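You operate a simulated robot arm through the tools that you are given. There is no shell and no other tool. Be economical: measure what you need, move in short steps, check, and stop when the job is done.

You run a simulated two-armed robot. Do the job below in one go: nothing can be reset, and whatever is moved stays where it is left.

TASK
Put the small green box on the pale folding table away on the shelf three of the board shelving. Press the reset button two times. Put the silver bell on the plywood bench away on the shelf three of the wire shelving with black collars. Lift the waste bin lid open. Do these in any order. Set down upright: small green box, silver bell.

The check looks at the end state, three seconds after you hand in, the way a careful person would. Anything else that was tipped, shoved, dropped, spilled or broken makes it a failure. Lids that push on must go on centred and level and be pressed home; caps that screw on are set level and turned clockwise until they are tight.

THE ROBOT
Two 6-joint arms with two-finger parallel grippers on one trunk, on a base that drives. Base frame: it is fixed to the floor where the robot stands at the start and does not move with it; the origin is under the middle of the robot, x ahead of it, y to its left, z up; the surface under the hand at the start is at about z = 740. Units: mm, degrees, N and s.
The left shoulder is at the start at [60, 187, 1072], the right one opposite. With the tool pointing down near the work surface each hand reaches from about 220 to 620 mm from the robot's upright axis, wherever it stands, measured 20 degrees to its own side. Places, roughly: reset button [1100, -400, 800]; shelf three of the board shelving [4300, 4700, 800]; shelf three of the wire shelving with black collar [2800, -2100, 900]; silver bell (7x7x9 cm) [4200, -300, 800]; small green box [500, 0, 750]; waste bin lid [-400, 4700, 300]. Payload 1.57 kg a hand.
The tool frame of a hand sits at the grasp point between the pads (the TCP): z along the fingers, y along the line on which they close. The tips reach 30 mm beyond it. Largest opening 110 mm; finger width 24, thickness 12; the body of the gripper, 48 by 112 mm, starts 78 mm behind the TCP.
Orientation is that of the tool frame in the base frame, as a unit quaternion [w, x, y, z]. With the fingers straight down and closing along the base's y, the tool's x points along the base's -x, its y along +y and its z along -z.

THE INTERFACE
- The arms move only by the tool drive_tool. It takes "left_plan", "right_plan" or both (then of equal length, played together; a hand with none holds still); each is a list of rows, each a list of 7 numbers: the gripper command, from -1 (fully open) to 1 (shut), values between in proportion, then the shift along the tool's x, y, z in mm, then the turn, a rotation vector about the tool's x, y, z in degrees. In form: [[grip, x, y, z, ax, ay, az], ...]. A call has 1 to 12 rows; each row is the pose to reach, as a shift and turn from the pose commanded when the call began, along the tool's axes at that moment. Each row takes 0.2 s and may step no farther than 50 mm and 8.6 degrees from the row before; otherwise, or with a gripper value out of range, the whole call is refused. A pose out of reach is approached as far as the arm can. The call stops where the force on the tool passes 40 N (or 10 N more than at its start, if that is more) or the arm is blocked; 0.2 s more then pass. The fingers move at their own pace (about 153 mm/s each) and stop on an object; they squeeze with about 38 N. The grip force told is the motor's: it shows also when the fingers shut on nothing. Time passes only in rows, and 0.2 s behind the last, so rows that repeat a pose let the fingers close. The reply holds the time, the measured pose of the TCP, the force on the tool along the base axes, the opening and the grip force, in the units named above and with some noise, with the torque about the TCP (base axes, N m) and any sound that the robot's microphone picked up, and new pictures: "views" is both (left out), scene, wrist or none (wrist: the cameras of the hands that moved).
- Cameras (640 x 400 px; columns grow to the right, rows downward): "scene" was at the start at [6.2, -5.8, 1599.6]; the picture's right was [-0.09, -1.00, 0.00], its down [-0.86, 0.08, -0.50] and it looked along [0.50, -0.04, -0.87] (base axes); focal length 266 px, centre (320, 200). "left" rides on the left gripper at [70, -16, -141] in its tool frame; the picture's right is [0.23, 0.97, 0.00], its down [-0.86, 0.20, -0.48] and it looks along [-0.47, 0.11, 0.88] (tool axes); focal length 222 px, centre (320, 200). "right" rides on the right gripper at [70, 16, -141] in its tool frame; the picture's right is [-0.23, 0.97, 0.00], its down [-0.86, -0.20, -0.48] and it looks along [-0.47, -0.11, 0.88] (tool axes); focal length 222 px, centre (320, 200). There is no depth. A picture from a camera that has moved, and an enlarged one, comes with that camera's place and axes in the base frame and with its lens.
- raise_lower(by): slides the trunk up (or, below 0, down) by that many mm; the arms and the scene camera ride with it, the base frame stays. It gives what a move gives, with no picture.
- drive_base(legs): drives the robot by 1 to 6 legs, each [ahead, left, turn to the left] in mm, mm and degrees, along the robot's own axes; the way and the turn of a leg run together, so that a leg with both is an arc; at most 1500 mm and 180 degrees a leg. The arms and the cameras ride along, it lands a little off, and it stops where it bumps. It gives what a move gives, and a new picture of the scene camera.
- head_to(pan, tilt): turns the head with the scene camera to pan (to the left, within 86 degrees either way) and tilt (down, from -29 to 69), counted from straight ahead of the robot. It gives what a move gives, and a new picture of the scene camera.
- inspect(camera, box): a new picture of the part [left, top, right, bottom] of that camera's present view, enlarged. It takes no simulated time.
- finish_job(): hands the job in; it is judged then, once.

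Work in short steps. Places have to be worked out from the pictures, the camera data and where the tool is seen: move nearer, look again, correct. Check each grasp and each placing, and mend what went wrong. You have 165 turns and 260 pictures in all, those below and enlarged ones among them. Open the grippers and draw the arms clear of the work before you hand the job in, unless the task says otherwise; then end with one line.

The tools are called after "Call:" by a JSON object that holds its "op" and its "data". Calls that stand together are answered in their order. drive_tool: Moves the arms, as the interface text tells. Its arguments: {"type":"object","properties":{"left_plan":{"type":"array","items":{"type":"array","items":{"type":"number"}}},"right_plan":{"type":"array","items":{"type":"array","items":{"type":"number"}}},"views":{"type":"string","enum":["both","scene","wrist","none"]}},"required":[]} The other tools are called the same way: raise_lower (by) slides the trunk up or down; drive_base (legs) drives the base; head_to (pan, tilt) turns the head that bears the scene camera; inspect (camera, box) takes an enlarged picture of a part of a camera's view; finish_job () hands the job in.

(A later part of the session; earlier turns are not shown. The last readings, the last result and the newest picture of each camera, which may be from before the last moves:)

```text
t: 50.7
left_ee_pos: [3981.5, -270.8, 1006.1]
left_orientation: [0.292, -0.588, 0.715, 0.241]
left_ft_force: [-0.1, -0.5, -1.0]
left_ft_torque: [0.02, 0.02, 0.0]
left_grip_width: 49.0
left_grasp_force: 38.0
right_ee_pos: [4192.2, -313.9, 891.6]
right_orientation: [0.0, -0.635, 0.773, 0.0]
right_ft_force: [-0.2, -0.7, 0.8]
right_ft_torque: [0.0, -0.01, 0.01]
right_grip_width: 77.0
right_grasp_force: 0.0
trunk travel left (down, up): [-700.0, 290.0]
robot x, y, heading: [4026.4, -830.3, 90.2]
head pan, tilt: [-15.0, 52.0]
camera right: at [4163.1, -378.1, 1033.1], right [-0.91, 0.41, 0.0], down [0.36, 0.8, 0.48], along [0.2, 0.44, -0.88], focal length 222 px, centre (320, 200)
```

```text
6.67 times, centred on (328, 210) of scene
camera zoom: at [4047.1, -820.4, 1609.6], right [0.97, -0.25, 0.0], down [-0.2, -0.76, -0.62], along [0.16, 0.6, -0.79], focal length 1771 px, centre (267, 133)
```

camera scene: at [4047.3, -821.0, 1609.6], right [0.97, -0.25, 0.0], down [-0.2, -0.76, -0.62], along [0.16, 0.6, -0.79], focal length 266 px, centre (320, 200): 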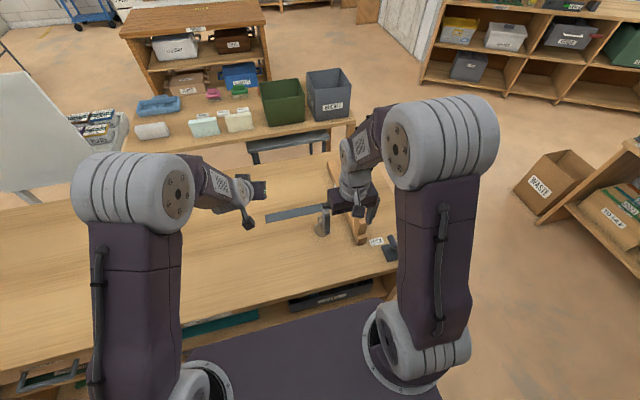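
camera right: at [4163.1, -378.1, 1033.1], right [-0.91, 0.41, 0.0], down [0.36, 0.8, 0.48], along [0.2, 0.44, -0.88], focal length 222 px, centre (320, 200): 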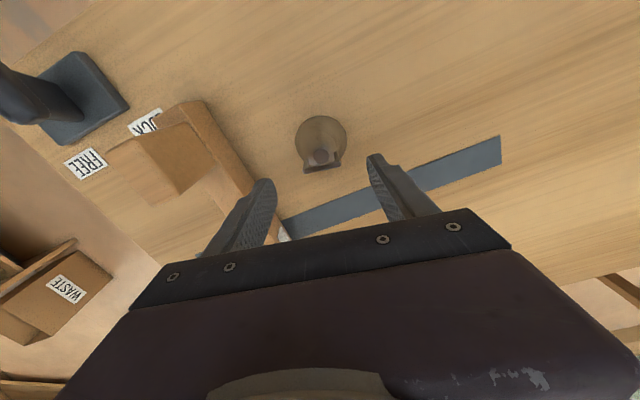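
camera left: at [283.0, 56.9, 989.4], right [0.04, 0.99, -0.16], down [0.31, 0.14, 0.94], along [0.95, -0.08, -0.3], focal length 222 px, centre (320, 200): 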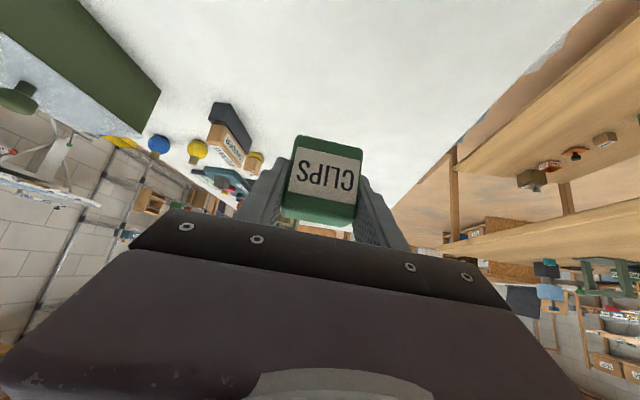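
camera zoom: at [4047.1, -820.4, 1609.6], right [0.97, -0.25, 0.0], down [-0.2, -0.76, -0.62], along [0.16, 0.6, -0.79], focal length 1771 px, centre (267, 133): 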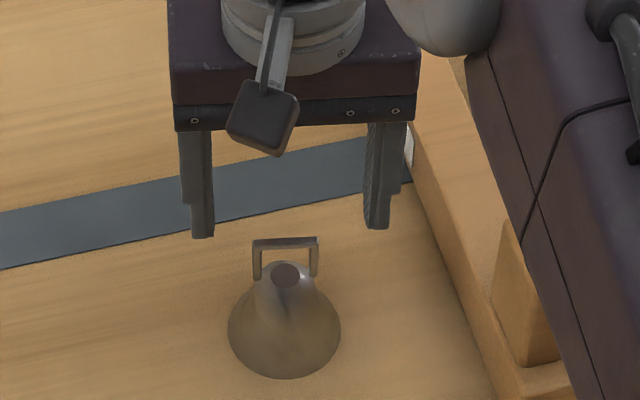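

Alignment is within 2–3 mm. I descend 45 mm so the tips straddle the handle, then close.

Call:
{"op": "drive_tool", "data": {"right_plan": [[-0.4, 0, 2, 15, 0, 0, 0], [-0.4, 0, 2, 30, 0, 0, 0], [-0.4, 0, 2, 45, 0, 0, 0], [-0.4, 0, 2, 45, 0, 0, 0]], "views": "wrist"}}

Call:
{"op": "inspect", "data": {"camera": "scene", "box": [280, 180, 376, 240]}}

```text
t: 51.7
left_ee_pos: [3983.0, -271.4, 1007.2]
left_orientation: [0.291, -0.588, 0.715, 0.24]
left_ft_force: [0.1, 0.5, -1.2]
left_ft_torque: [-0.04, 0.01, 0.02]
left_grip_width: 49.2
left_grasp_force: 37.8
right_ee_pos: [4190.4, -314.9, 847.2]
right_orientation: [0.0, -0.635, 0.773, 0.0]
right_ft_force: [0.2, -0.2, -0.1]
right_ft_torque: [-0.02, -0.01, 0.01]
right_grip_width: 76.9
right_grasp_force: 0.2
trunk travel left (down, up): [-700.0, 290.0]
robot x, y, heading: [4028.7, -833.4, 90.1]
head pan, tilt: [-15.0, 52.0]
camera right: at [4160.4, -378.5, 988.7], right [-0.91, 0.41, 0.0], down [0.36, 0.8, 0.48], along [0.2, 0.44, -0.88], focal length 222 px, centre (320, 200)
```

right: 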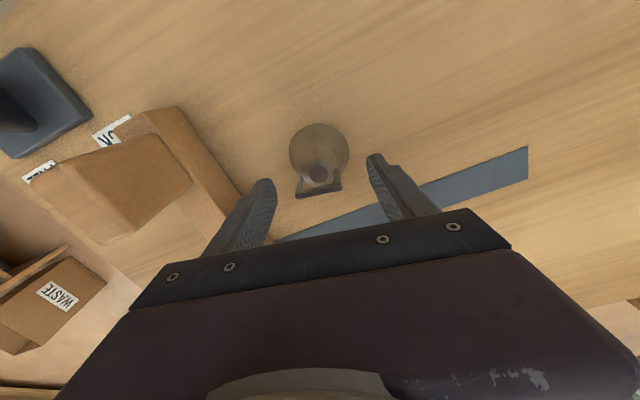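

```text
6.67 times, centred on (328, 210) of scene
camera zoom: at [4047.2, -820.1, 1609.6], right [0.97, -0.25, 0.0], down [-0.2, -0.76, -0.62], along [0.16, 0.6, -0.79], focal length 1771 px, centre (267, 133)
```

zoom: 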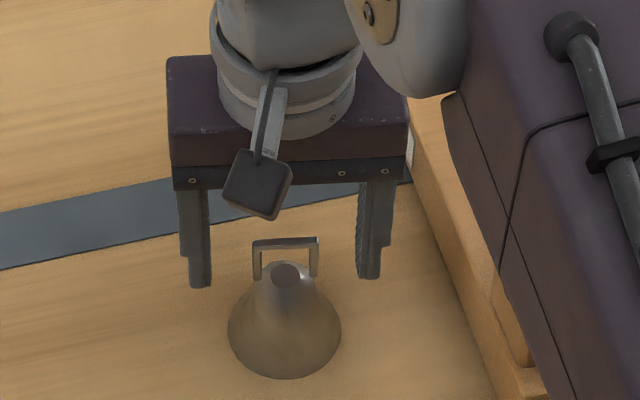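

The handle bar lies centred between the fingers. Closing.

Call:
{"op": "drive_tool", "data": {"right_plan": [[0.2, 0, 0, 0, 0, 0, 0], [1, 0, 0, 0, 0, 0, 0], [1, 0, 0, 0, 0, 0, 0]], "views": "wrist"}}

Call:
{"op": "inspect", "data": {"camera": "scene", "box": [280, 180, 376, 240]}}

```text
t: 52.5
left_ee_pos: [3983.2, -269.7, 1007.2]
left_orientation: [0.291, -0.589, 0.714, 0.241]
left_ft_force: [0.5, -0.1, -0.5]
left_ft_torque: [-0.02, 0.03, -0.01]
left_grip_width: 48.9
left_grasp_force: 38.3
right_ee_pos: [4189.6, -313.3, 847.0]
right_orientation: [-0.001, -0.635, 0.772, 0.0]
right_ft_force: [-0.5, -0.4, -0.6]
right_ft_torque: [0.02, 0.01, 0.0]
right_grip_width: 34.6
right_grasp_force: 14.3
trunk travel left (down, up): [-700.0, 290.0]
robot x, y, heading: [4030.5, -832.4, 90.2]
head pan, tilt: [-15.0, 52.0]
camera right: at [4160.5, -378.4, 988.9], right [-0.91, 0.41, 0.0], down [0.36, 0.8, 0.48], along [0.2, 0.44, -0.88], focal length 222 px, centre (320, 200)
```

right: 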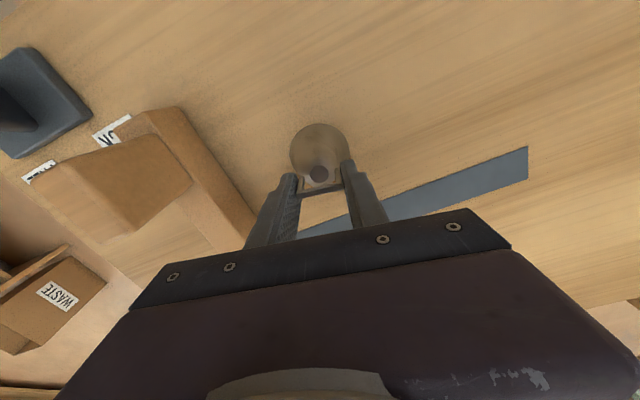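

```text
6.67 times, centred on (328, 210) of scene
camera zoom: at [4047.3, -819.9, 1609.6], right [0.97, -0.25, 0.0], down [-0.2, -0.76, -0.62], along [0.16, 0.6, -0.79], focal length 1771 px, centre (267, 133)
```

zoom: 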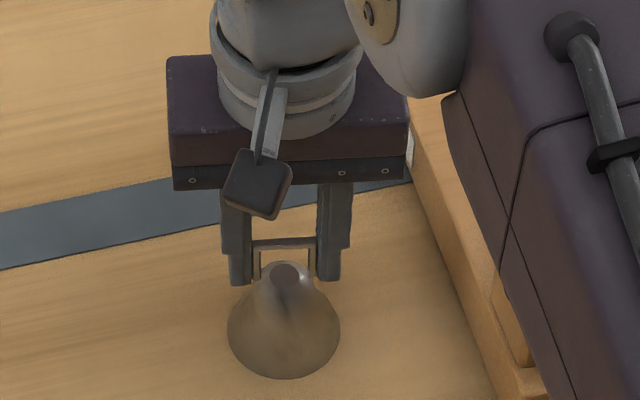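

The handle is gripped at 34.6 mm. I let the grip settle, then lift slowly.

Call:
{"op": "drive_tool", "data": {"right_plan": [[1, 0, 0, 0, 0, 0, 0], [1, 0, 0, -15, 0, 0, 0], [1, 0, 0, -40, 0, 0, 0], [1, 0, 0, -75, 0, 0, 0], [1, 0, 0, -115, 0, 0, 0], [1, 0, 0, -150, 0, 0, 0]], "views": "wrist"}}

Call:
{"op": "inspect", "data": {"camera": "scene", "box": [270, 150, 382, 220]}}

```text
t: 53.9
left_ee_pos: [3981.8, -270.8, 1007.0]
left_orientation: [0.291, -0.588, 0.715, 0.241]
left_ft_force: [-0.6, 0.2, -1.5]
left_ft_torque: [-0.02, -0.01, -0.01]
left_grip_width: 49.0
left_grasp_force: 37.8
right_ee_pos: [4188.4, -312.2, 997.4]
right_orientation: [0.0, -0.635, 0.773, 0.0]
right_ft_force: [-0.3, 0.2, -0.2]
right_ft_torque: [0.04, -0.03, -0.02]
right_grip_width: 34.7
right_grasp_force: 14.6
trunk travel left (down, up): [-700.0, 290.0]
robot x, y, heading: [4026.4, -834.8, 90.5]
head pan, tilt: [-15.0, 52.0]
camera right: at [4159.8, -376.8, 1138.7], right [-0.91, 0.41, 0.0], down [0.36, 0.8, 0.48], along [0.2, 0.44, -0.88], focal length 222 px, centre (320, 200)
```

right: 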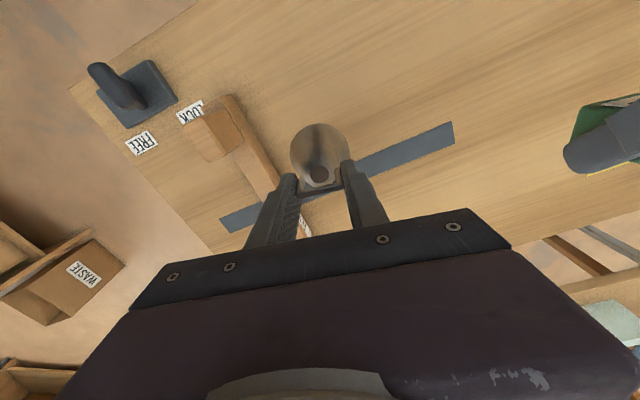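

```text
5.71 times, centred on (326, 185) of scene
camera zoom: at [4047.1, -820.6, 1609.6], right [0.97, -0.25, 0.0], down [-0.2, -0.76, -0.62], along [0.16, 0.6, -0.79], focal length 1518 px, centre (286, 286)
```

zoom: 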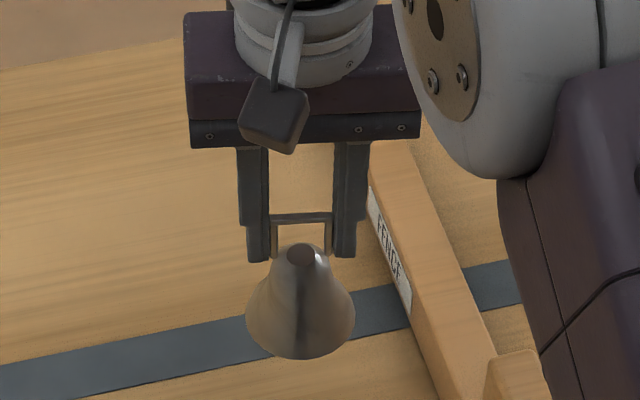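

The bell is held upright. I back away, turn round to face the wire shelving and move across in front of it at a distance, then look.

Call:
{"op": "drive_base", "data": {"legs": [[-340, 0, 0], [0, 0, -180], [0, -1066, 0]]}}

Call:
{"op": "head_to", "data": {"pan": -10, "tilt": 28}}

```text
t: 68.5
left_ee_pos: [3014.9, -1757.6, 1006.2]
left_orientation: [0.242, 0.712, 0.593, -0.29]
left_ft_force: [0.4, 0.1, -0.7]
left_ft_torque: [-0.02, -0.04, 0.0]
left_grip_width: 49.0
left_grasp_force: 38.2
right_ee_pos: [2806.8, -1717.8, 998.1]
right_orientation: [0.001, 0.768, 0.64, 0.0]
right_ft_force: [-0.2, 0.3, -0.3]
right_ft_torque: [0.02, -0.02, -0.04]
right_grip_width: 34.6
right_grasp_force: 13.9
trunk travel left (down, up): [-700.0, 290.0]
robot x, y, heading: [2960.9, -1194.5, -88.9]
head pan, tilt: [-15.0, 52.0]
camera scene: at [2942.2, -1208.4, 1609.6], right [-0.97, 0.24, 0.0], down [0.19, 0.77, -0.62], along [-0.15, -0.6, -0.79], focal length 266 px, centre (320, 200)
```

scene: 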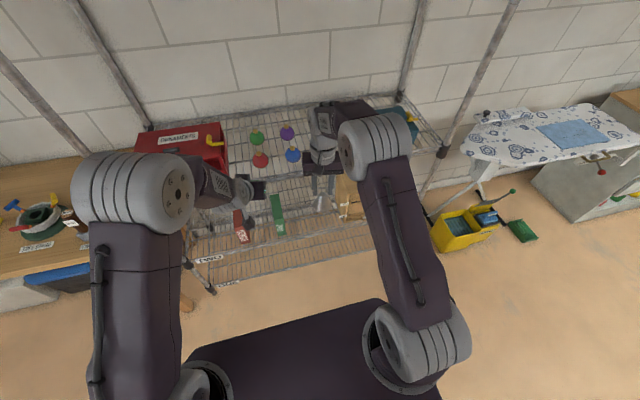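

```text
t: 69.4
left_ee_pos: [3015.6, -1757.6, 1006.1]
left_orientation: [0.242, 0.712, 0.592, -0.291]
left_ft_force: [-0.9, 0.6, -0.1]
left_ft_torque: [0.03, 0.0, 0.01]
left_grip_width: 48.9
left_grasp_force: 38.1
right_ee_pos: [2807.3, -1718.7, 996.1]
right_orientation: [0.0, 0.768, 0.64, 0.001]
right_ft_force: [0.0, -0.2, 0.3]
right_ft_torque: [-0.02, 0.0, -0.01]
right_grip_width: 34.6
right_grasp_force: 14.3
trunk travel left (down, up): [-700.0, 290.0]
robot x, y, heading: [2960.7, -1196.9, -88.9]
head pan, tilt: [-10.0, 28.0]
camera scene: at [2946.1, -1225.6, 1644.9], right [-0.99, 0.15, 0.0], down [0.07, 0.46, -0.88], along [-0.14, -0.87, -0.47], focal length 266 px, centre (320, 200)
```

scene: 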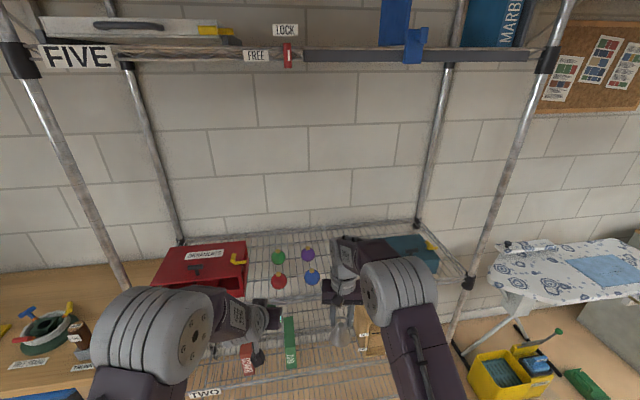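

I need to read the level labels and see which shelf is "three". Enlarging.

Call:
{"op": "head_to", "data": {"pan": 5, "tilt": 45}}

Call:
{"op": "inspect", "data": {"camera": "scene", "box": [140, 120, 460, 320]}}

```text
t: 70.2
left_ee_pos: [3015.9, -1757.6, 1008.0]
left_orientation: [0.242, 0.711, 0.593, -0.291]
left_ft_force: [0.0, 0.1, -0.7]
left_ft_torque: [0.0, 0.0, -0.02]
left_grip_width: 49.1
left_grasp_force: 38.0
right_ee_pos: [2807.0, -1719.0, 996.5]
right_orientation: [0.0, 0.769, 0.64, -0.001]
right_ft_force: [-0.3, 0.2, -0.4]
right_ft_torque: [-0.01, -0.01, 0.0]
right_grip_width: 34.5
right_grasp_force: 14.2
trunk travel left (down, up): [-700.0, 290.0]
robot x, y, heading: [2964.9, -1196.8, -88.9]
head pan, tilt: [5.0, 45.0]
camera scene: at [2968.6, -1216.4, 1619.2], right [-0.99, -0.11, 0.0], down [-0.07, 0.7, -0.71], along [0.07, -0.7, -0.71], focal length 266 px, centre (320, 200)
```

scene: 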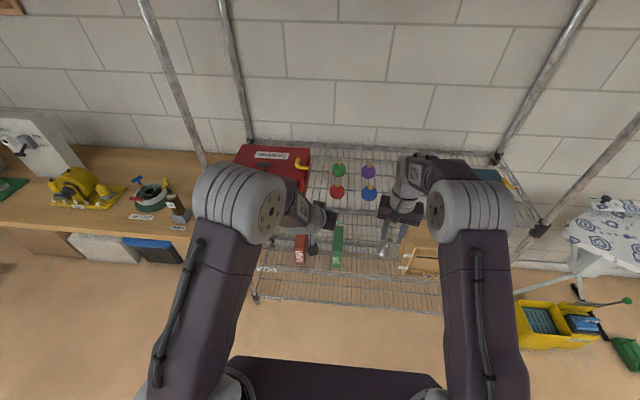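

```text
2.00 times, centred on (300, 220) of scene
camera zoom: at [2968.6, -1216.4, 1619.2], right [-0.99, -0.11, 0.0], down [-0.07, 0.7, -0.71], along [0.07, -0.7, -0.71], focal length 531 px, centre (360, 160)
```

zoom: 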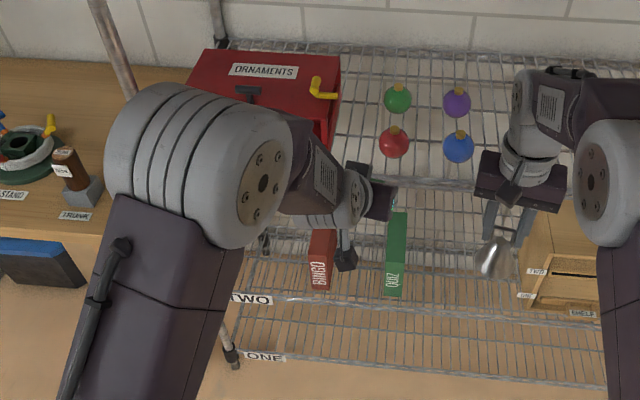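

Labels ONE and TWO are visible below; the red-box level's label is hidden by the left arm. I shift 450 mm left to read it.

Call:
{"op": "drive_base", "data": {"legs": [[0, 450, 0]]}}

Call:
{"op": "inspect", "data": {"camera": "scene", "box": [200, 100, 520, 300]}}

```text
t: 73.0
left_ee_pos: [3471.5, -1746.2, 1006.2]
left_orientation: [0.244, 0.71, 0.594, -0.289]
left_ft_force: [-0.1, 0.0, -0.2]
left_ft_torque: [0.0, -0.01, -0.03]
left_grip_width: 49.0
left_grasp_force: 38.0
right_ee_pos: [3263.2, -1710.0, 996.8]
right_orientation: [0.0, 0.766, 0.643, 0.0]
right_ft_force: [-0.4, -0.7, -1.5]
right_ft_torque: [0.02, 0.01, -0.01]
right_grip_width: 34.5
right_grasp_force: 13.9
trunk travel left (down, up): [-700.0, 290.0]
robot x, y, heading: [3412.2, -1185.4, -88.3]
head pan, tilt: [5.0, 45.0]
camera scene: at [3421.2, -1206.1, 1619.2], right [-0.99, -0.11, 0.0], down [-0.08, 0.7, -0.71], along [0.08, -0.7, -0.71], focal length 266 px, centre (320, 200)
```

scene: 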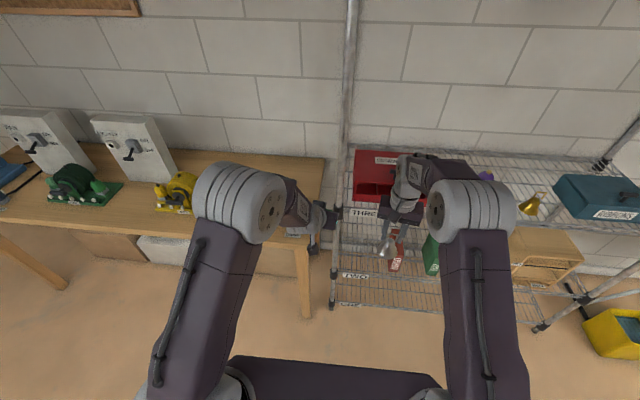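

```text
2.00 times, centred on (360, 200) of scene
camera zoom: at [3421.2, -1206.1, 1619.2], right [-0.99, -0.11, 0.0], down [-0.08, 0.7, -0.71], along [0.08, -0.7, -0.71], focal length 531 px, centre (240, 200)
```

zoom: 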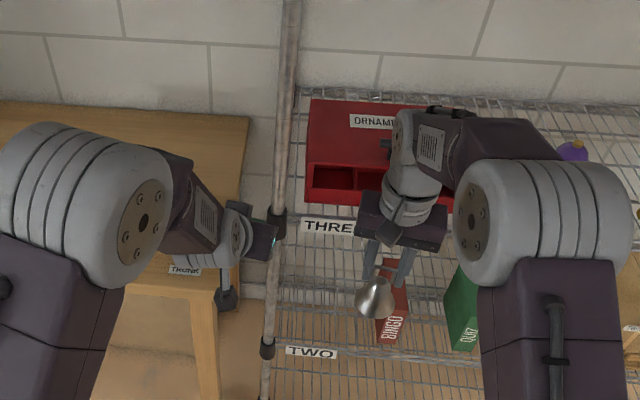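

Confirmed: the red-box level is "THREE" (collar z ≈ 885, front edge y ≈ −1877). I move to x ≈ 2680 to see the free space on it between the arms.

Call:
{"op": "drive_base", "data": {"legs": [[0, -730, -1.5]]}}

Call:
{"op": "inspect", "data": {"camera": "scene", "box": [200, 100, 456, 260]}}

```text
t: 77.0
left_ee_pos: [2729.1, -1761.9, 1006.3]
left_orientation: [0.241, 0.713, 0.591, -0.291]
left_ft_force: [-0.1, -0.1, -0.2]
left_ft_torque: [-0.01, -0.01, 0.03]
left_grip_width: 49.1
left_grasp_force: 37.9
right_ee_pos: [2521.9, -1721.5, 996.0]
right_orientation: [0.0, 0.77, 0.638, 0.0]
right_ft_force: [-0.4, -1.6, -0.5]
right_ft_torque: [-0.01, 0.04, 0.01]
right_grip_width: 34.4
right_grasp_force: 13.9
trunk travel left (down, up): [-700.0, 290.0]
robot x, y, heading: [2680.0, -1197.9, -89.3]
head pan, tilt: [5.0, 45.0]
camera scene: at [2685.8, -1220.6, 1619.2], right [-0.99, -0.1, 0.0], down [-0.07, 0.7, -0.71], along [0.07, -0.7, -0.71], focal length 266 px, centre (320, 200)
```

scene: 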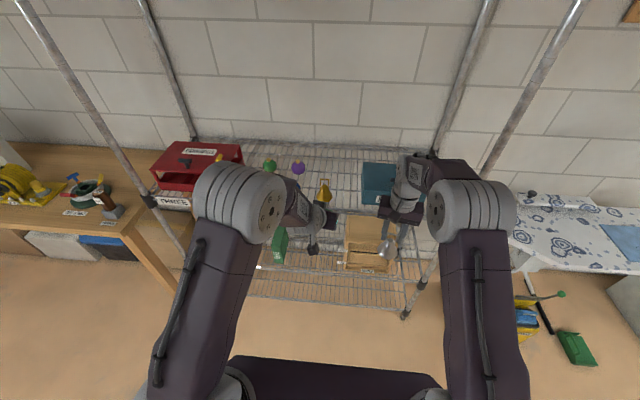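

```text
2.50 times, centred on (328, 180) of scene
camera zoom: at [2685.8, -1220.6, 1619.2], right [-0.99, -0.1, 0.0], down [-0.07, 0.7, -0.71], along [0.07, -0.7, -0.71], focal length 664 px, centre (300, 250)
```

zoom: 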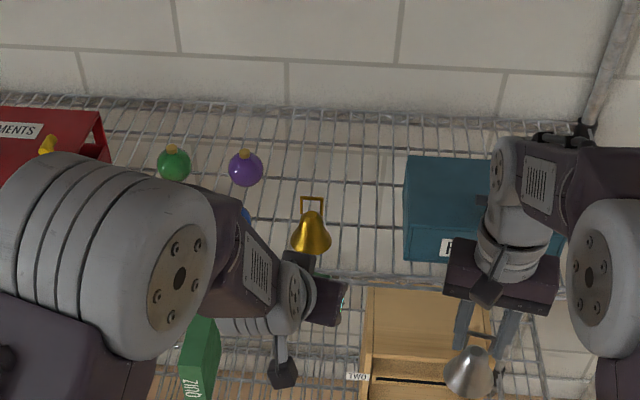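

There is free space behind and to the right of the golden bell, at about [2680, −2050] (golden bell [2740, −1957], teal box x < 2597). I raise the trunk 130 mm and drive so the bell comes over it.

Call:
{"op": "raise_lower", "data": {"by": 130}}

Call:
{"op": "drive_base", "data": {"legs": [[0, 158, 0], [250, 0, 0]]}}

Call:
{"op": "inspect", "data": {"camera": "right", "box": [0, 0, 640, 400]}}

```text
t: 78.5
left_ee_pos: [2729.3, -1762.6, 1137.2]
left_orientation: [0.241, 0.713, 0.59, -0.291]
left_ft_force: [0.4, 0.0, -0.7]
left_ft_torque: [-0.03, 0.0, -0.02]
left_grip_width: 48.8
left_grasp_force: 37.6
right_ee_pos: [2520.5, -1721.8, 1126.5]
right_orientation: [-0.001, 0.77, 0.638, 0.0]
right_ft_force: [0.3, -0.9, -0.6]
right_ft_torque: [0.02, -0.03, 0.02]
right_grip_width: 34.5
right_grasp_force: 13.5
trunk travel left (down, up): [-830.0, 160.0]
robot x, y, heading: [2679.1, -1202.3, -89.0]
head pan, tilt: [5.0, 45.0]
```

```text
t: 81.3
left_ee_pos: [2889.1, -2007.4, 1136.8]
left_orientation: [0.243, 0.712, 0.591, -0.291]
left_ft_force: [0.1, -0.3, -0.2]
left_ft_torque: [0.01, 0.01, -0.01]
left_grip_width: 49.0
left_grasp_force: 38.4
right_ee_pos: [2680.9, -1968.3, 1127.0]
right_orientation: [0.001, 0.77, 0.639, 0.0]
right_ft_force: [-0.7, 0.2, -0.4]
right_ft_torque: [-0.06, 0.01, -0.02]
right_grip_width: 34.7
right_grasp_force: 14.3
trunk travel left (down, up): [-830.0, 160.0]
robot x, y, heading: [2838.1, -1444.7, -88.7]
head pan, tilt: [5.0, 45.0]
camera scene: at [2844.3, -1465.6, 1749.2], right [-0.99, -0.1, 0.0], down [-0.07, 0.7, -0.71], along [0.07, -0.7, -0.71], focal length 266 px, centre (320, 200)
```

scene: 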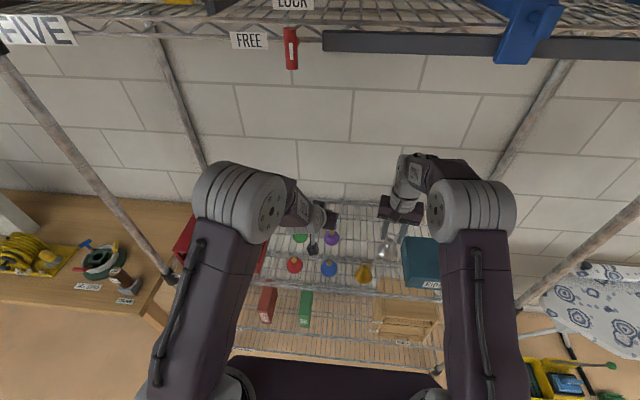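

```text
1.00 times, centred on (320, 200) of right (not enlarged: the box is as wide or as high as the picture)
camera zoom: at [2710.3, -1901.3, 1268.9], right [0.92, -0.4, 0.0], down [-0.35, -0.8, 0.48], along [-0.19, -0.44, -0.88], focal length 222 px, centre (320, 200)
```

zoom: 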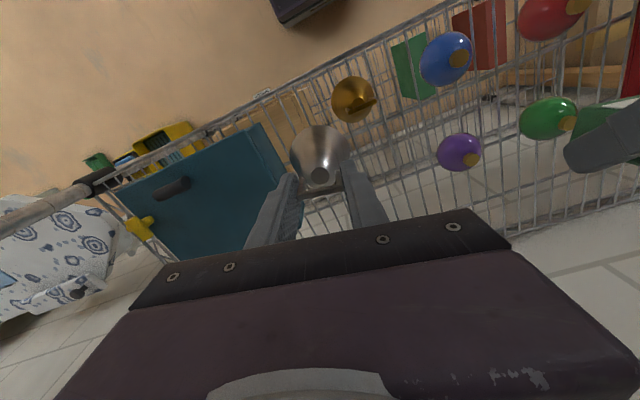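

Wrist view agrees. I drive another 85 mm ahead and 8 mm left, bringing the bell over the free spot.

Call:
{"op": "drive_base", "data": {"legs": [[85, 8, 0]]}}

Call:
{"op": "inspect", "data": {"camera": "right", "box": [0, 0, 640, 400]}}

```text
t: 82.4
left_ee_pos: [2898.0, -2088.3, 1140.4]
left_orientation: [0.244, 0.711, 0.592, -0.29]
left_ft_force: [0.5, 0.7, -0.3]
left_ft_torque: [-0.01, 0.01, 0.03]
left_grip_width: 49.1
left_grasp_force: 37.5
right_ee_pos: [2690.9, -2050.4, 1129.4]
right_orientation: [0.002, 0.769, 0.639, -0.001]
right_ft_force: [0.5, 0.9, -0.4]
right_ft_torque: [-0.03, 0.0, -0.05]
right_grip_width: 34.7
right_grasp_force: 14.3
trunk travel left (down, up): [-830.0, 160.0]
robot x, y, heading: [2847.3, -1532.0, -89.0]
head pan, tilt: [5.0, 45.0]
camera scene: at [2852.4, -1545.0, 1749.3], right [-0.99, -0.1, 0.0], down [-0.07, 0.7, -0.71], along [0.07, -0.71, -0.7], focal length 266 px, centre (320, 200)
```

scene: 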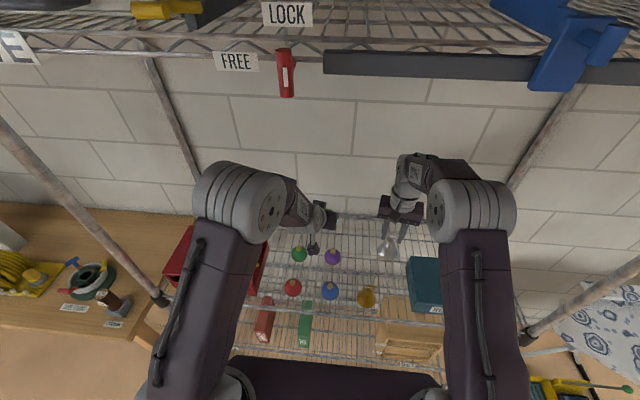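

```text
1.00 times, centred on (320, 200) of right (not enlarged: the box is as wide or as high as the picture)
camera zoom: at [2719.3, -1982.3, 1270.2], right [0.92, -0.4, 0.0], down [-0.35, -0.8, 0.48], along [-0.19, -0.44, -0.88], focal length 222 px, centre (320, 200)
```

zoom: 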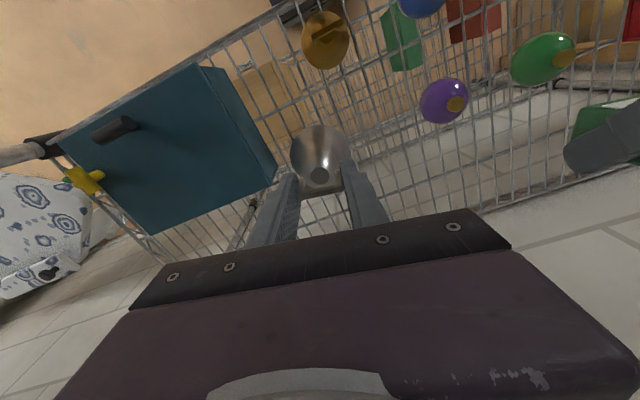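

Clear all round. I lower the bell to about 15 mm above the shelf first.

Call:
{"op": "drive_tool", "data": {"right_plan": [[1, 0, 0, 35, 0, 0, 0], [1, 0, 0, 70, 0, 0, 0], [1, 0, 0, 105, 0, 0, 0], [1, 0, 0, 130, 0, 0, 0], [1, 0, 0, 137, 0, 0, 0]], "views": "both"}}

Call:
{"op": "inspect", "data": {"camera": "scene", "box": [330, 190, 458, 270]}}

```text
t: 83.6
left_ee_pos: [2897.6, -2090.0, 1139.1]
left_orientation: [0.243, 0.712, 0.591, -0.292]
left_ft_force: [0.2, -0.1, 0.5]
left_ft_torque: [0.02, -0.01, 0.01]
left_grip_width: 48.8
left_grasp_force: 37.9
right_ee_pos: [2690.9, -2052.8, 993.4]
right_orientation: [0.002, 0.769, 0.639, -0.002]
right_ft_force: [0.1, -2.7, 12.6]
right_ft_torque: [-0.23, -0.13, -0.03]
right_grip_width: 34.4
right_grasp_force: 14.2
trunk travel left (down, up): [-830.0, 160.0]
robot x, y, heading: [2844.0, -1530.6, -89.1]
head pan, tilt: [5.0, 45.0]
camera scene: at [2853.9, -1547.6, 1749.8], right [-0.99, -0.1, 0.0], down [-0.07, 0.7, -0.71], along [0.07, -0.71, -0.71], focal length 266 px, centre (320, 200)
camera right: at [2720.2, -1986.3, 1134.7], right [0.92, -0.4, 0.0], down [-0.35, -0.8, 0.48], along [-0.19, -0.44, -0.88], focal length 222 px, centre (320, 200)
```

scene: 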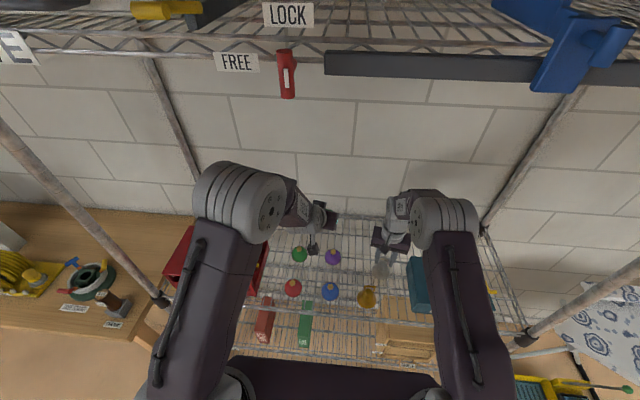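
right: 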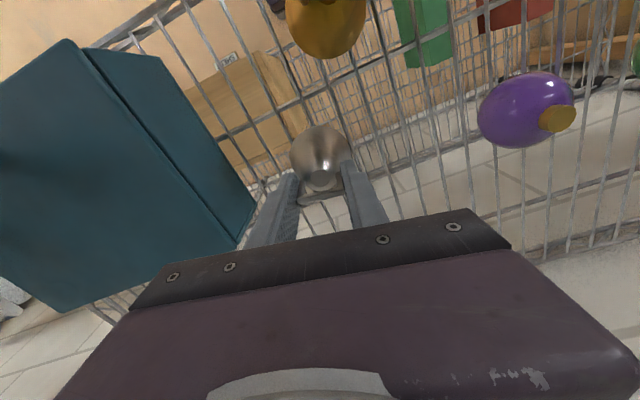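

```text
5.00 times, centred on (394, 230) of scene
camera zoom: at [2853.9, -1547.6, 1749.8], right [-0.99, -0.1, 0.0], down [-0.07, 0.7, -0.71], along [0.07, -0.71, -0.71], focal length 1328 px, centre (-50, 50)
```

zoom: 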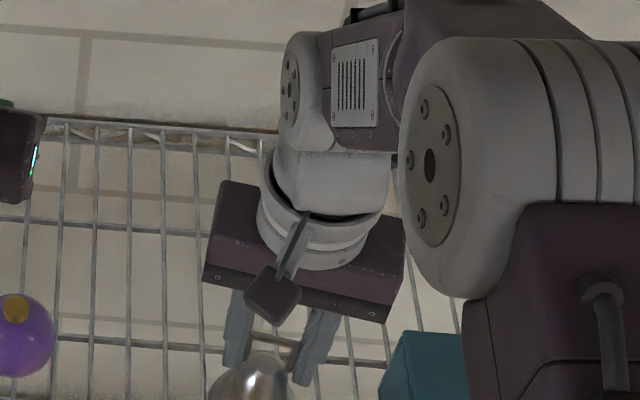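

12.6 N upward: the bell already stands on the shelf (z ≈ 900). I open the fingers part way, hold, and then check.

Call:
{"op": "drive_tool", "data": {"right_plan": [[0.3, 0, 0, -1, 0, 0, 0], [0, 0, 0, -1, 0, 0, 0], [-0.1, 0, 0, -1, 0, 0, 0], [-0.1, 0, 0, -1, 0, 0, 0]], "views": "wrist"}}

```text
t: 84.6
left_ee_pos: [2897.1, -2092.8, 1136.3]
left_orientation: [0.242, 0.713, 0.592, -0.29]
left_ft_force: [-0.3, 0.1, -0.2]
left_ft_torque: [-0.01, 0.03, -0.01]
left_grip_width: 49.2
left_grasp_force: 38.0
right_ee_pos: [2690.1, -2054.6, 990.5]
right_orientation: [0.001, 0.769, 0.639, 0.0]
right_ft_force: [0.3, 0.0, -0.4]
right_ft_torque: [0.01, 0.01, 0.01]
right_grip_width: 60.6
right_grasp_force: 0.1
trunk travel left (down, up): [-830.0, 160.0]
robot x, y, heading: [2845.7, -1532.0, -89.1]
head pan, tilt: [5.0, 45.0]
camera right: at [2719.6, -1987.8, 1132.7], right [0.92, -0.4, 0.0], down [-0.35, -0.8, 0.48], along [-0.19, -0.44, -0.88], focal length 222 px, centre (320, 200)
```

right: 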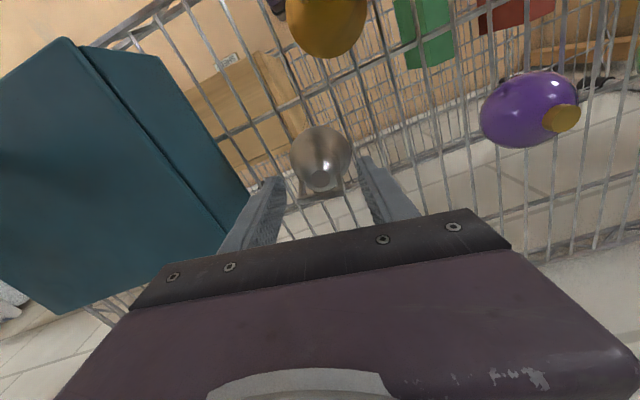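

The bell stands free and upright. I raise the right hand straight up and back off.

Call:
{"op": "drive_tool", "data": {"right_plan": [[-0.1, 0, 0, -25, 0, 0, 0], [-0.1, 0, 0, -60, 0, 0, 0], [-0.1, 0, 0, -100, 0, 0, 0], [-0.1, 0, 0, -137, 0, 0, 0]], "views": "wrist"}}

Call:
{"op": "drive_base", "data": {"legs": [[-330, 0, 0]]}}

Call:
{"op": "inspect", "data": {"camera": "scene", "box": [260, 160, 452, 280]}}

```text
t: 85.6
left_ee_pos: [2897.5, -2092.4, 1137.4]
left_orientation: [0.242, 0.712, 0.592, -0.29]
left_ft_force: [-0.4, 0.5, -1.2]
left_ft_torque: [-0.03, 0.04, -0.05]
left_grip_width: 49.1
left_grasp_force: 38.1
right_ee_pos: [2689.0, -2054.5, 1127.2]
right_orientation: [0.0, 0.769, 0.639, 0.0]
right_ft_force: [-0.4, -0.4, -0.4]
right_ft_torque: [-0.01, 0.05, 0.01]
right_grip_width: 60.5
right_grasp_force: 0.1
trunk travel left (down, up): [-830.0, 160.0]
robot x, y, heading: [2844.5, -1531.0, -89.2]
head pan, tilt: [5.0, 45.0]
camera right: at [2719.4, -1987.7, 1269.7], right [0.92, -0.4, 0.0], down [-0.35, -0.8, 0.48], along [-0.19, -0.44, -0.88], focal length 222 px, centre (320, 200)
```

right: 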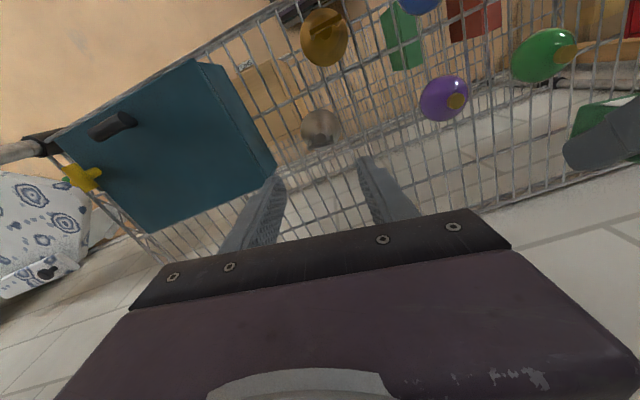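

```text
t: 87.8
left_ee_pos: [2890.6, -1765.5, 1136.4]
left_orientation: [0.24, 0.713, 0.591, -0.291]
left_ft_force: [-0.5, 0.1, -0.6]
left_ft_torque: [0.02, 0.05, 0.01]
left_grip_width: 49.3
left_grasp_force: 38.3
right_ee_pos: [2683.7, -1728.4, 1126.2]
right_orientation: [-0.001, 0.77, 0.638, 0.002]
right_ft_force: [0.1, 0.4, -0.5]
right_ft_torque: [0.04, 0.0, 0.02]
right_grip_width: 60.6
right_grasp_force: 0.1
trunk travel left (down, up): [-830.0, 160.0]
robot x, y, heading: [2841.2, -1202.1, -89.1]
head pan, tilt: [5.0, 45.0]
camera scene: at [2848.1, -1226.9, 1749.1], right [-0.99, -0.1, 0.0], down [-0.07, 0.7, -0.71], along [0.07, -0.7, -0.71], focal length 266 px, centre (320, 200)
```

scene: 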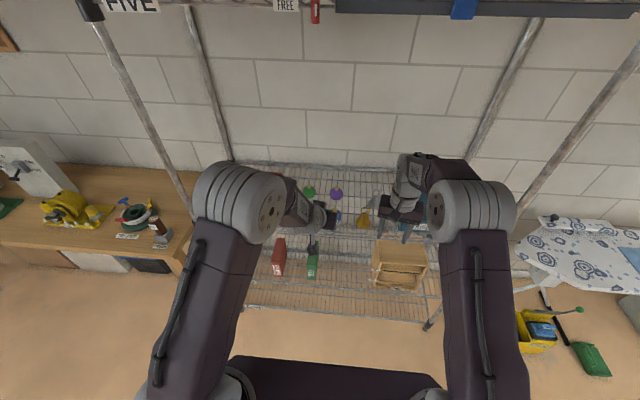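

```text
3.33 times, centred on (356, 220) of scene
camera zoom: at [2848.1, -1226.9, 1749.1], right [-0.99, -0.1, 0.0], down [-0.07, 0.7, -0.71], along [0.07, -0.7, -0.71], focal length 886 px, centre (200, 133)
```

zoom: 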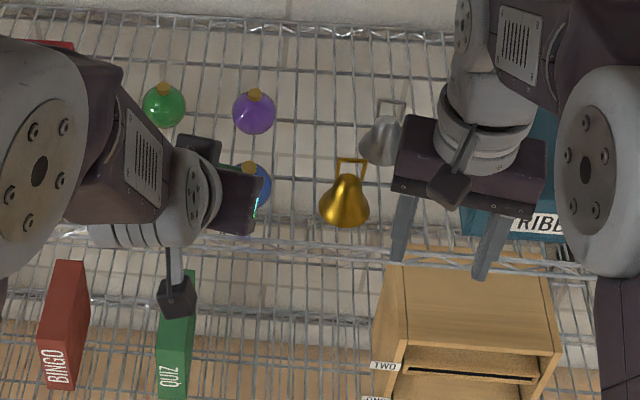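

The bell stands upright on shelf three. Now the box goes to the board shelving: I turn round, move into the aisle at x ≈ 2250 and drive north, pausing at y ≈ 1500 to look.

Call:
{"op": "drive_base", "data": {"legs": [[0, 0, 179], [0, 590, 0], [1500, 0, 0], [1200, 0, 0]]}}

Call:
{"op": "head_to", "data": {"pan": -10, "tilt": 25}}

```text
t: 111.3
left_ee_pos: [2165.7, 2072.7, 1136.7]
left_orientation: [0.291, -0.59, 0.713, 0.241]
left_ft_force: [0.2, -0.4, -0.4]
left_ft_torque: [0.0, -0.01, -0.01]
left_grip_width: 49.2
left_grasp_force: 37.5
right_ee_pos: [2372.5, 2034.5, 1128.0]
right_orientation: [0.0, -0.638, 0.77, 0.0]
right_ft_force: [-0.7, -1.1, 0.9]
right_ft_torque: [0.01, 0.0, -0.01]
right_grip_width: 60.7
right_grasp_force: 0.0
trunk travel left (down, up): [-830.0, 160.0]
robot x, y, heading: [2220.9, 1512.8, 91.1]
head pan, tilt: [5.0, 45.0]
camera scene: at [2208.8, 1532.5, 1749.2], right [0.99, 0.1, 0.0], down [0.07, -0.7, -0.71], along [-0.07, 0.7, -0.71], focal length 266 px, centre (320, 200)
```

scene: 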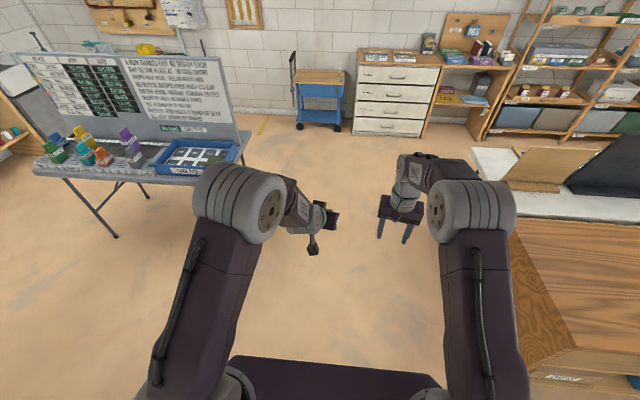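

```text
t: 112.1
left_ee_pos: [2165.4, 2072.9, 1135.7]
left_orientation: [0.29, -0.591, 0.713, 0.241]
left_ft_force: [0.3, 0.4, 0.0]
left_ft_torque: [0.02, 0.01, -0.02]
left_grip_width: 49.2
left_grasp_force: 38.1
right_ee_pos: [2373.7, 2036.5, 1125.8]
right_orientation: [0.0, -0.638, 0.77, 0.0]
right_ft_force: [-0.1, -0.1, -0.1]
right_ft_torque: [0.01, 0.0, 0.01]
right_grip_width: 60.4
right_grasp_force: 0.0
trunk travel left (down, up): [-830.0, 160.0]
robot x, y, heading: [2219.4, 1512.1, 90.9]
head pan, tilt: [-10.0, 25.0]
camera scene: at [2231.7, 1543.6, 1779.7], right [0.99, -0.16, 0.0], down [-0.07, -0.42, -0.91], along [0.14, 0.89, -0.42], focal length 266 px, centre (320, 200)
```

scene: 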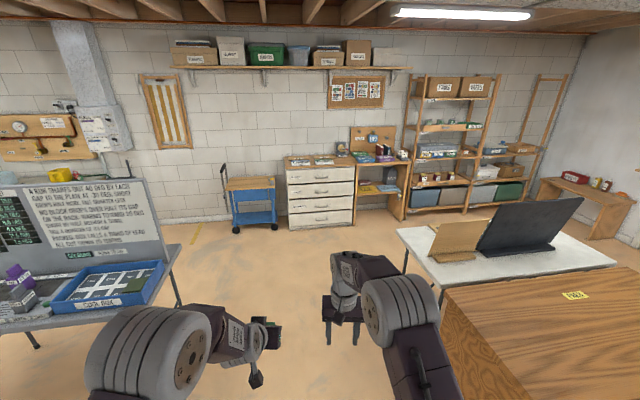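

The board shelving is at the far right of the end wall. I drive up to y ≈ 3750 and then sideways to x ≈ 4150.

Call:
{"op": "drive_base", "data": {"legs": [[1150, 0, 0], [1080, 0, -1], [0, -1000, 0], [0, -930, 0]]}}

Call:
{"op": "inspect", "data": {"camera": "scene", "box": [200, 100, 520, 300]}}

```text
t: 132.6
left_ee_pos: [4087.2, 4342.4, 1137.5]
left_orientation: [0.295, -0.579, 0.722, 0.237]
left_ft_force: [-0.8, -0.3, -1.1]
left_ft_torque: [0.02, -0.01, 0.0]
left_grip_width: 49.0
left_grasp_force: 38.5
right_ee_pos: [4294.4, 4296.2, 1126.9]
right_orientation: [0.001, -0.626, 0.78, 0.0]
right_ft_force: [0.4, 0.3, 0.3]
right_ft_torque: [0.04, 0.01, 0.03]
right_grip_width: 60.7
right_grasp_force: 0.2
trunk travel left (down, up): [-830.0, 160.0]
robot x, y, heading: [4121.6, 3777.9, 88.8]
head pan, tilt: [-10.0, 25.0]
camera scene: at [4136.5, 3809.3, 1779.8], right [0.98, -0.19, 0.0], down [-0.08, -0.42, -0.91], along [0.17, 0.89, -0.42], focal length 266 px, centre (320, 200)
```

scene: 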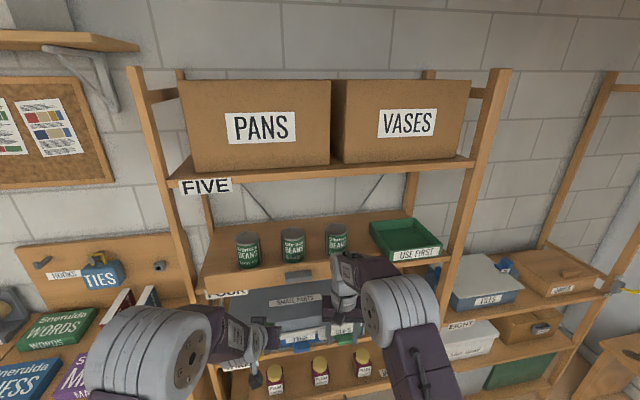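

```text
2.00 times, centred on (360, 200) of scene
camera zoom: at [4136.5, 3809.3, 1779.8], right [0.98, -0.19, 0.0], down [-0.08, -0.42, -0.91], along [0.17, 0.89, -0.42], focal length 531 px, centre (240, 200)
```

zoom: 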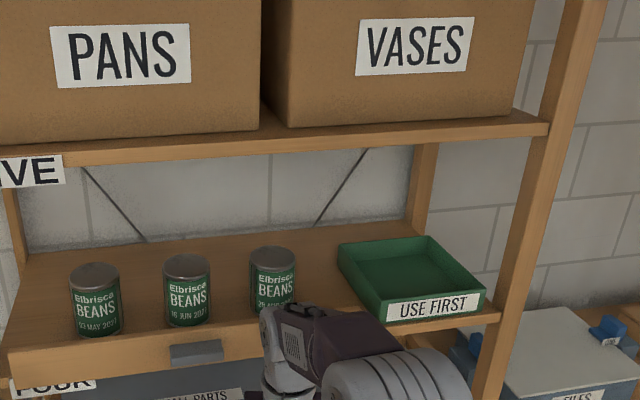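

The levels FIVE and FOUR are labelled; THREE is below FOUR. I back off 250 mm, lower the trunk by 330 and tilt the head to look into it.

Call:
{"op": "drive_base", "data": {"legs": [[-250, 0, 0]]}}

Call:
{"op": "raise_lower", "data": {"by": -330}}

Call:
{"op": "head_to", "data": {"pan": 0, "tilt": 25}}

```text
t: 134.4
left_ee_pos: [4083.7, 4091.8, 1136.1]
left_orientation: [0.295, -0.579, 0.723, 0.236]
left_ft_force: [0.0, 0.1, -0.6]
left_ft_torque: [0.03, -0.01, 0.0]
left_grip_width: 49.0
left_grasp_force: 38.3
right_ee_pos: [4291.0, 4045.9, 1125.2]
right_orientation: [0.0, -0.626, 0.78, 0.0]
right_ft_force: [-0.9, 1.0, -0.4]
right_ft_torque: [-0.03, 0.02, 0.0]
right_grip_width: 60.6
right_grasp_force: 0.0
trunk travel left (down, up): [-830.0, 160.0]
robot x, y, heading: [4114.8, 3525.2, 88.9]
head pan, tilt: [-10.0, 25.0]
camera scene: at [4133.1, 3559.6, 1779.7], right [0.98, -0.19, 0.0], down [-0.08, -0.42, -0.91], along [0.17, 0.89, -0.42], focal length 266 px, centre (320, 200)
```

scene: 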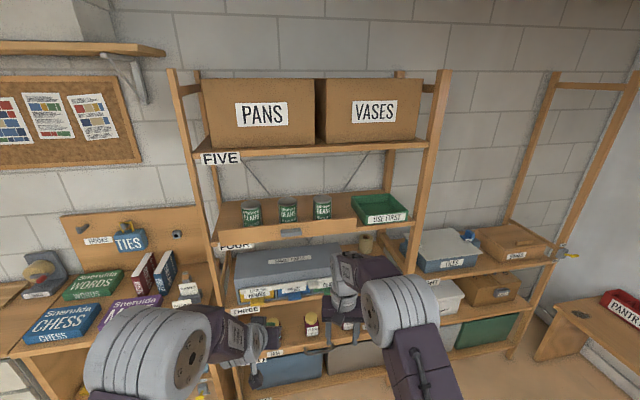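

```text
t: 137.7
left_ee_pos: [4084.7, 4089.4, 805.9]
left_orientation: [0.295, -0.579, 0.722, 0.237]
left_ft_force: [0.7, 0.5, -0.3]
left_ft_torque: [0.01, 0.01, -0.01]
left_grip_width: 48.9
left_grasp_force: 38.1
right_ee_pos: [4291.1, 4044.9, 796.8]
right_orientation: [0.0, -0.626, 0.78, 0.0]
right_ft_force: [0.1, 0.3, 0.7]
right_ft_torque: [-0.02, -0.01, 0.0]
right_grip_width: 60.5
right_grasp_force: 0.1
trunk travel left (down, up): [-500.0, 490.0]
robot x, y, heading: [4120.2, 3526.3, 89.0]
head pan, tilt: [-10.0, 25.0]
```

```text
t: 138.4
left_ee_pos: [4084.4, 4088.8, 805.8]
left_orientation: [0.294, -0.579, 0.722, 0.237]
left_ft_force: [0.2, -0.8, 0.1]
left_ft_torque: [-0.01, -0.01, -0.02]
left_grip_width: 49.1
left_grasp_force: 38.0
right_ee_pos: [4290.6, 4044.5, 796.1]
right_orientation: [0.0, -0.625, 0.78, 0.0]
right_ft_force: [-0.4, 0.1, 0.0]
right_ft_torque: [-0.01, 0.03, 0.0]
right_grip_width: 60.3
right_grasp_force: 0.0
trunk travel left (down, up): [-500.0, 490.0]
robot x, y, heading: [4114.4, 3527.8, 88.9]
head pan, tilt: [0.0, 25.0]
camera scene: at [4117.3, 3558.6, 1449.8], right [1.0, -0.02, 0.0], down [-0.01, -0.42, -0.91], along [0.02, 0.91, -0.42], focal length 266 px, centre (320, 200)
```

scene: 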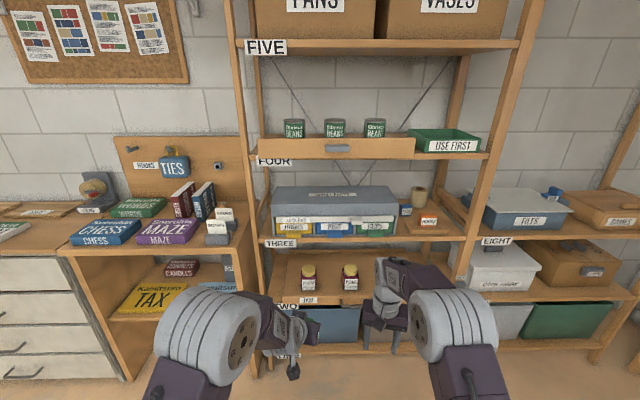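

Call:
{"op": "inspect", "data": {"camera": "scene", "box": [240, 140, 496, 300]}}

```text
2.50 times, centred on (368, 220) of scene
camera zoom: at [4117.3, 3558.6, 1449.8], right [1.0, -0.02, 0.0], down [-0.01, -0.42, -0.91], along [0.02, 0.91, -0.42], focal length 664 px, centre (200, 150)
```

zoom: 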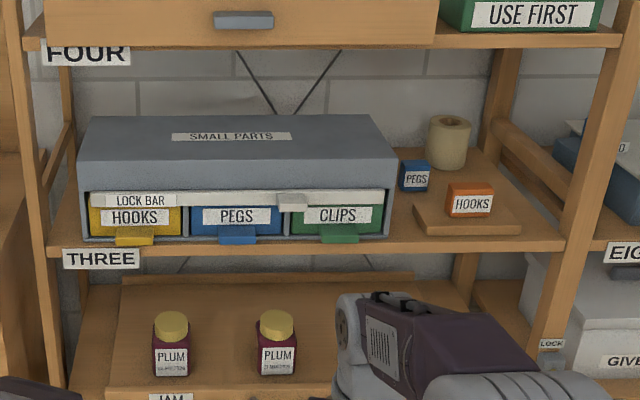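

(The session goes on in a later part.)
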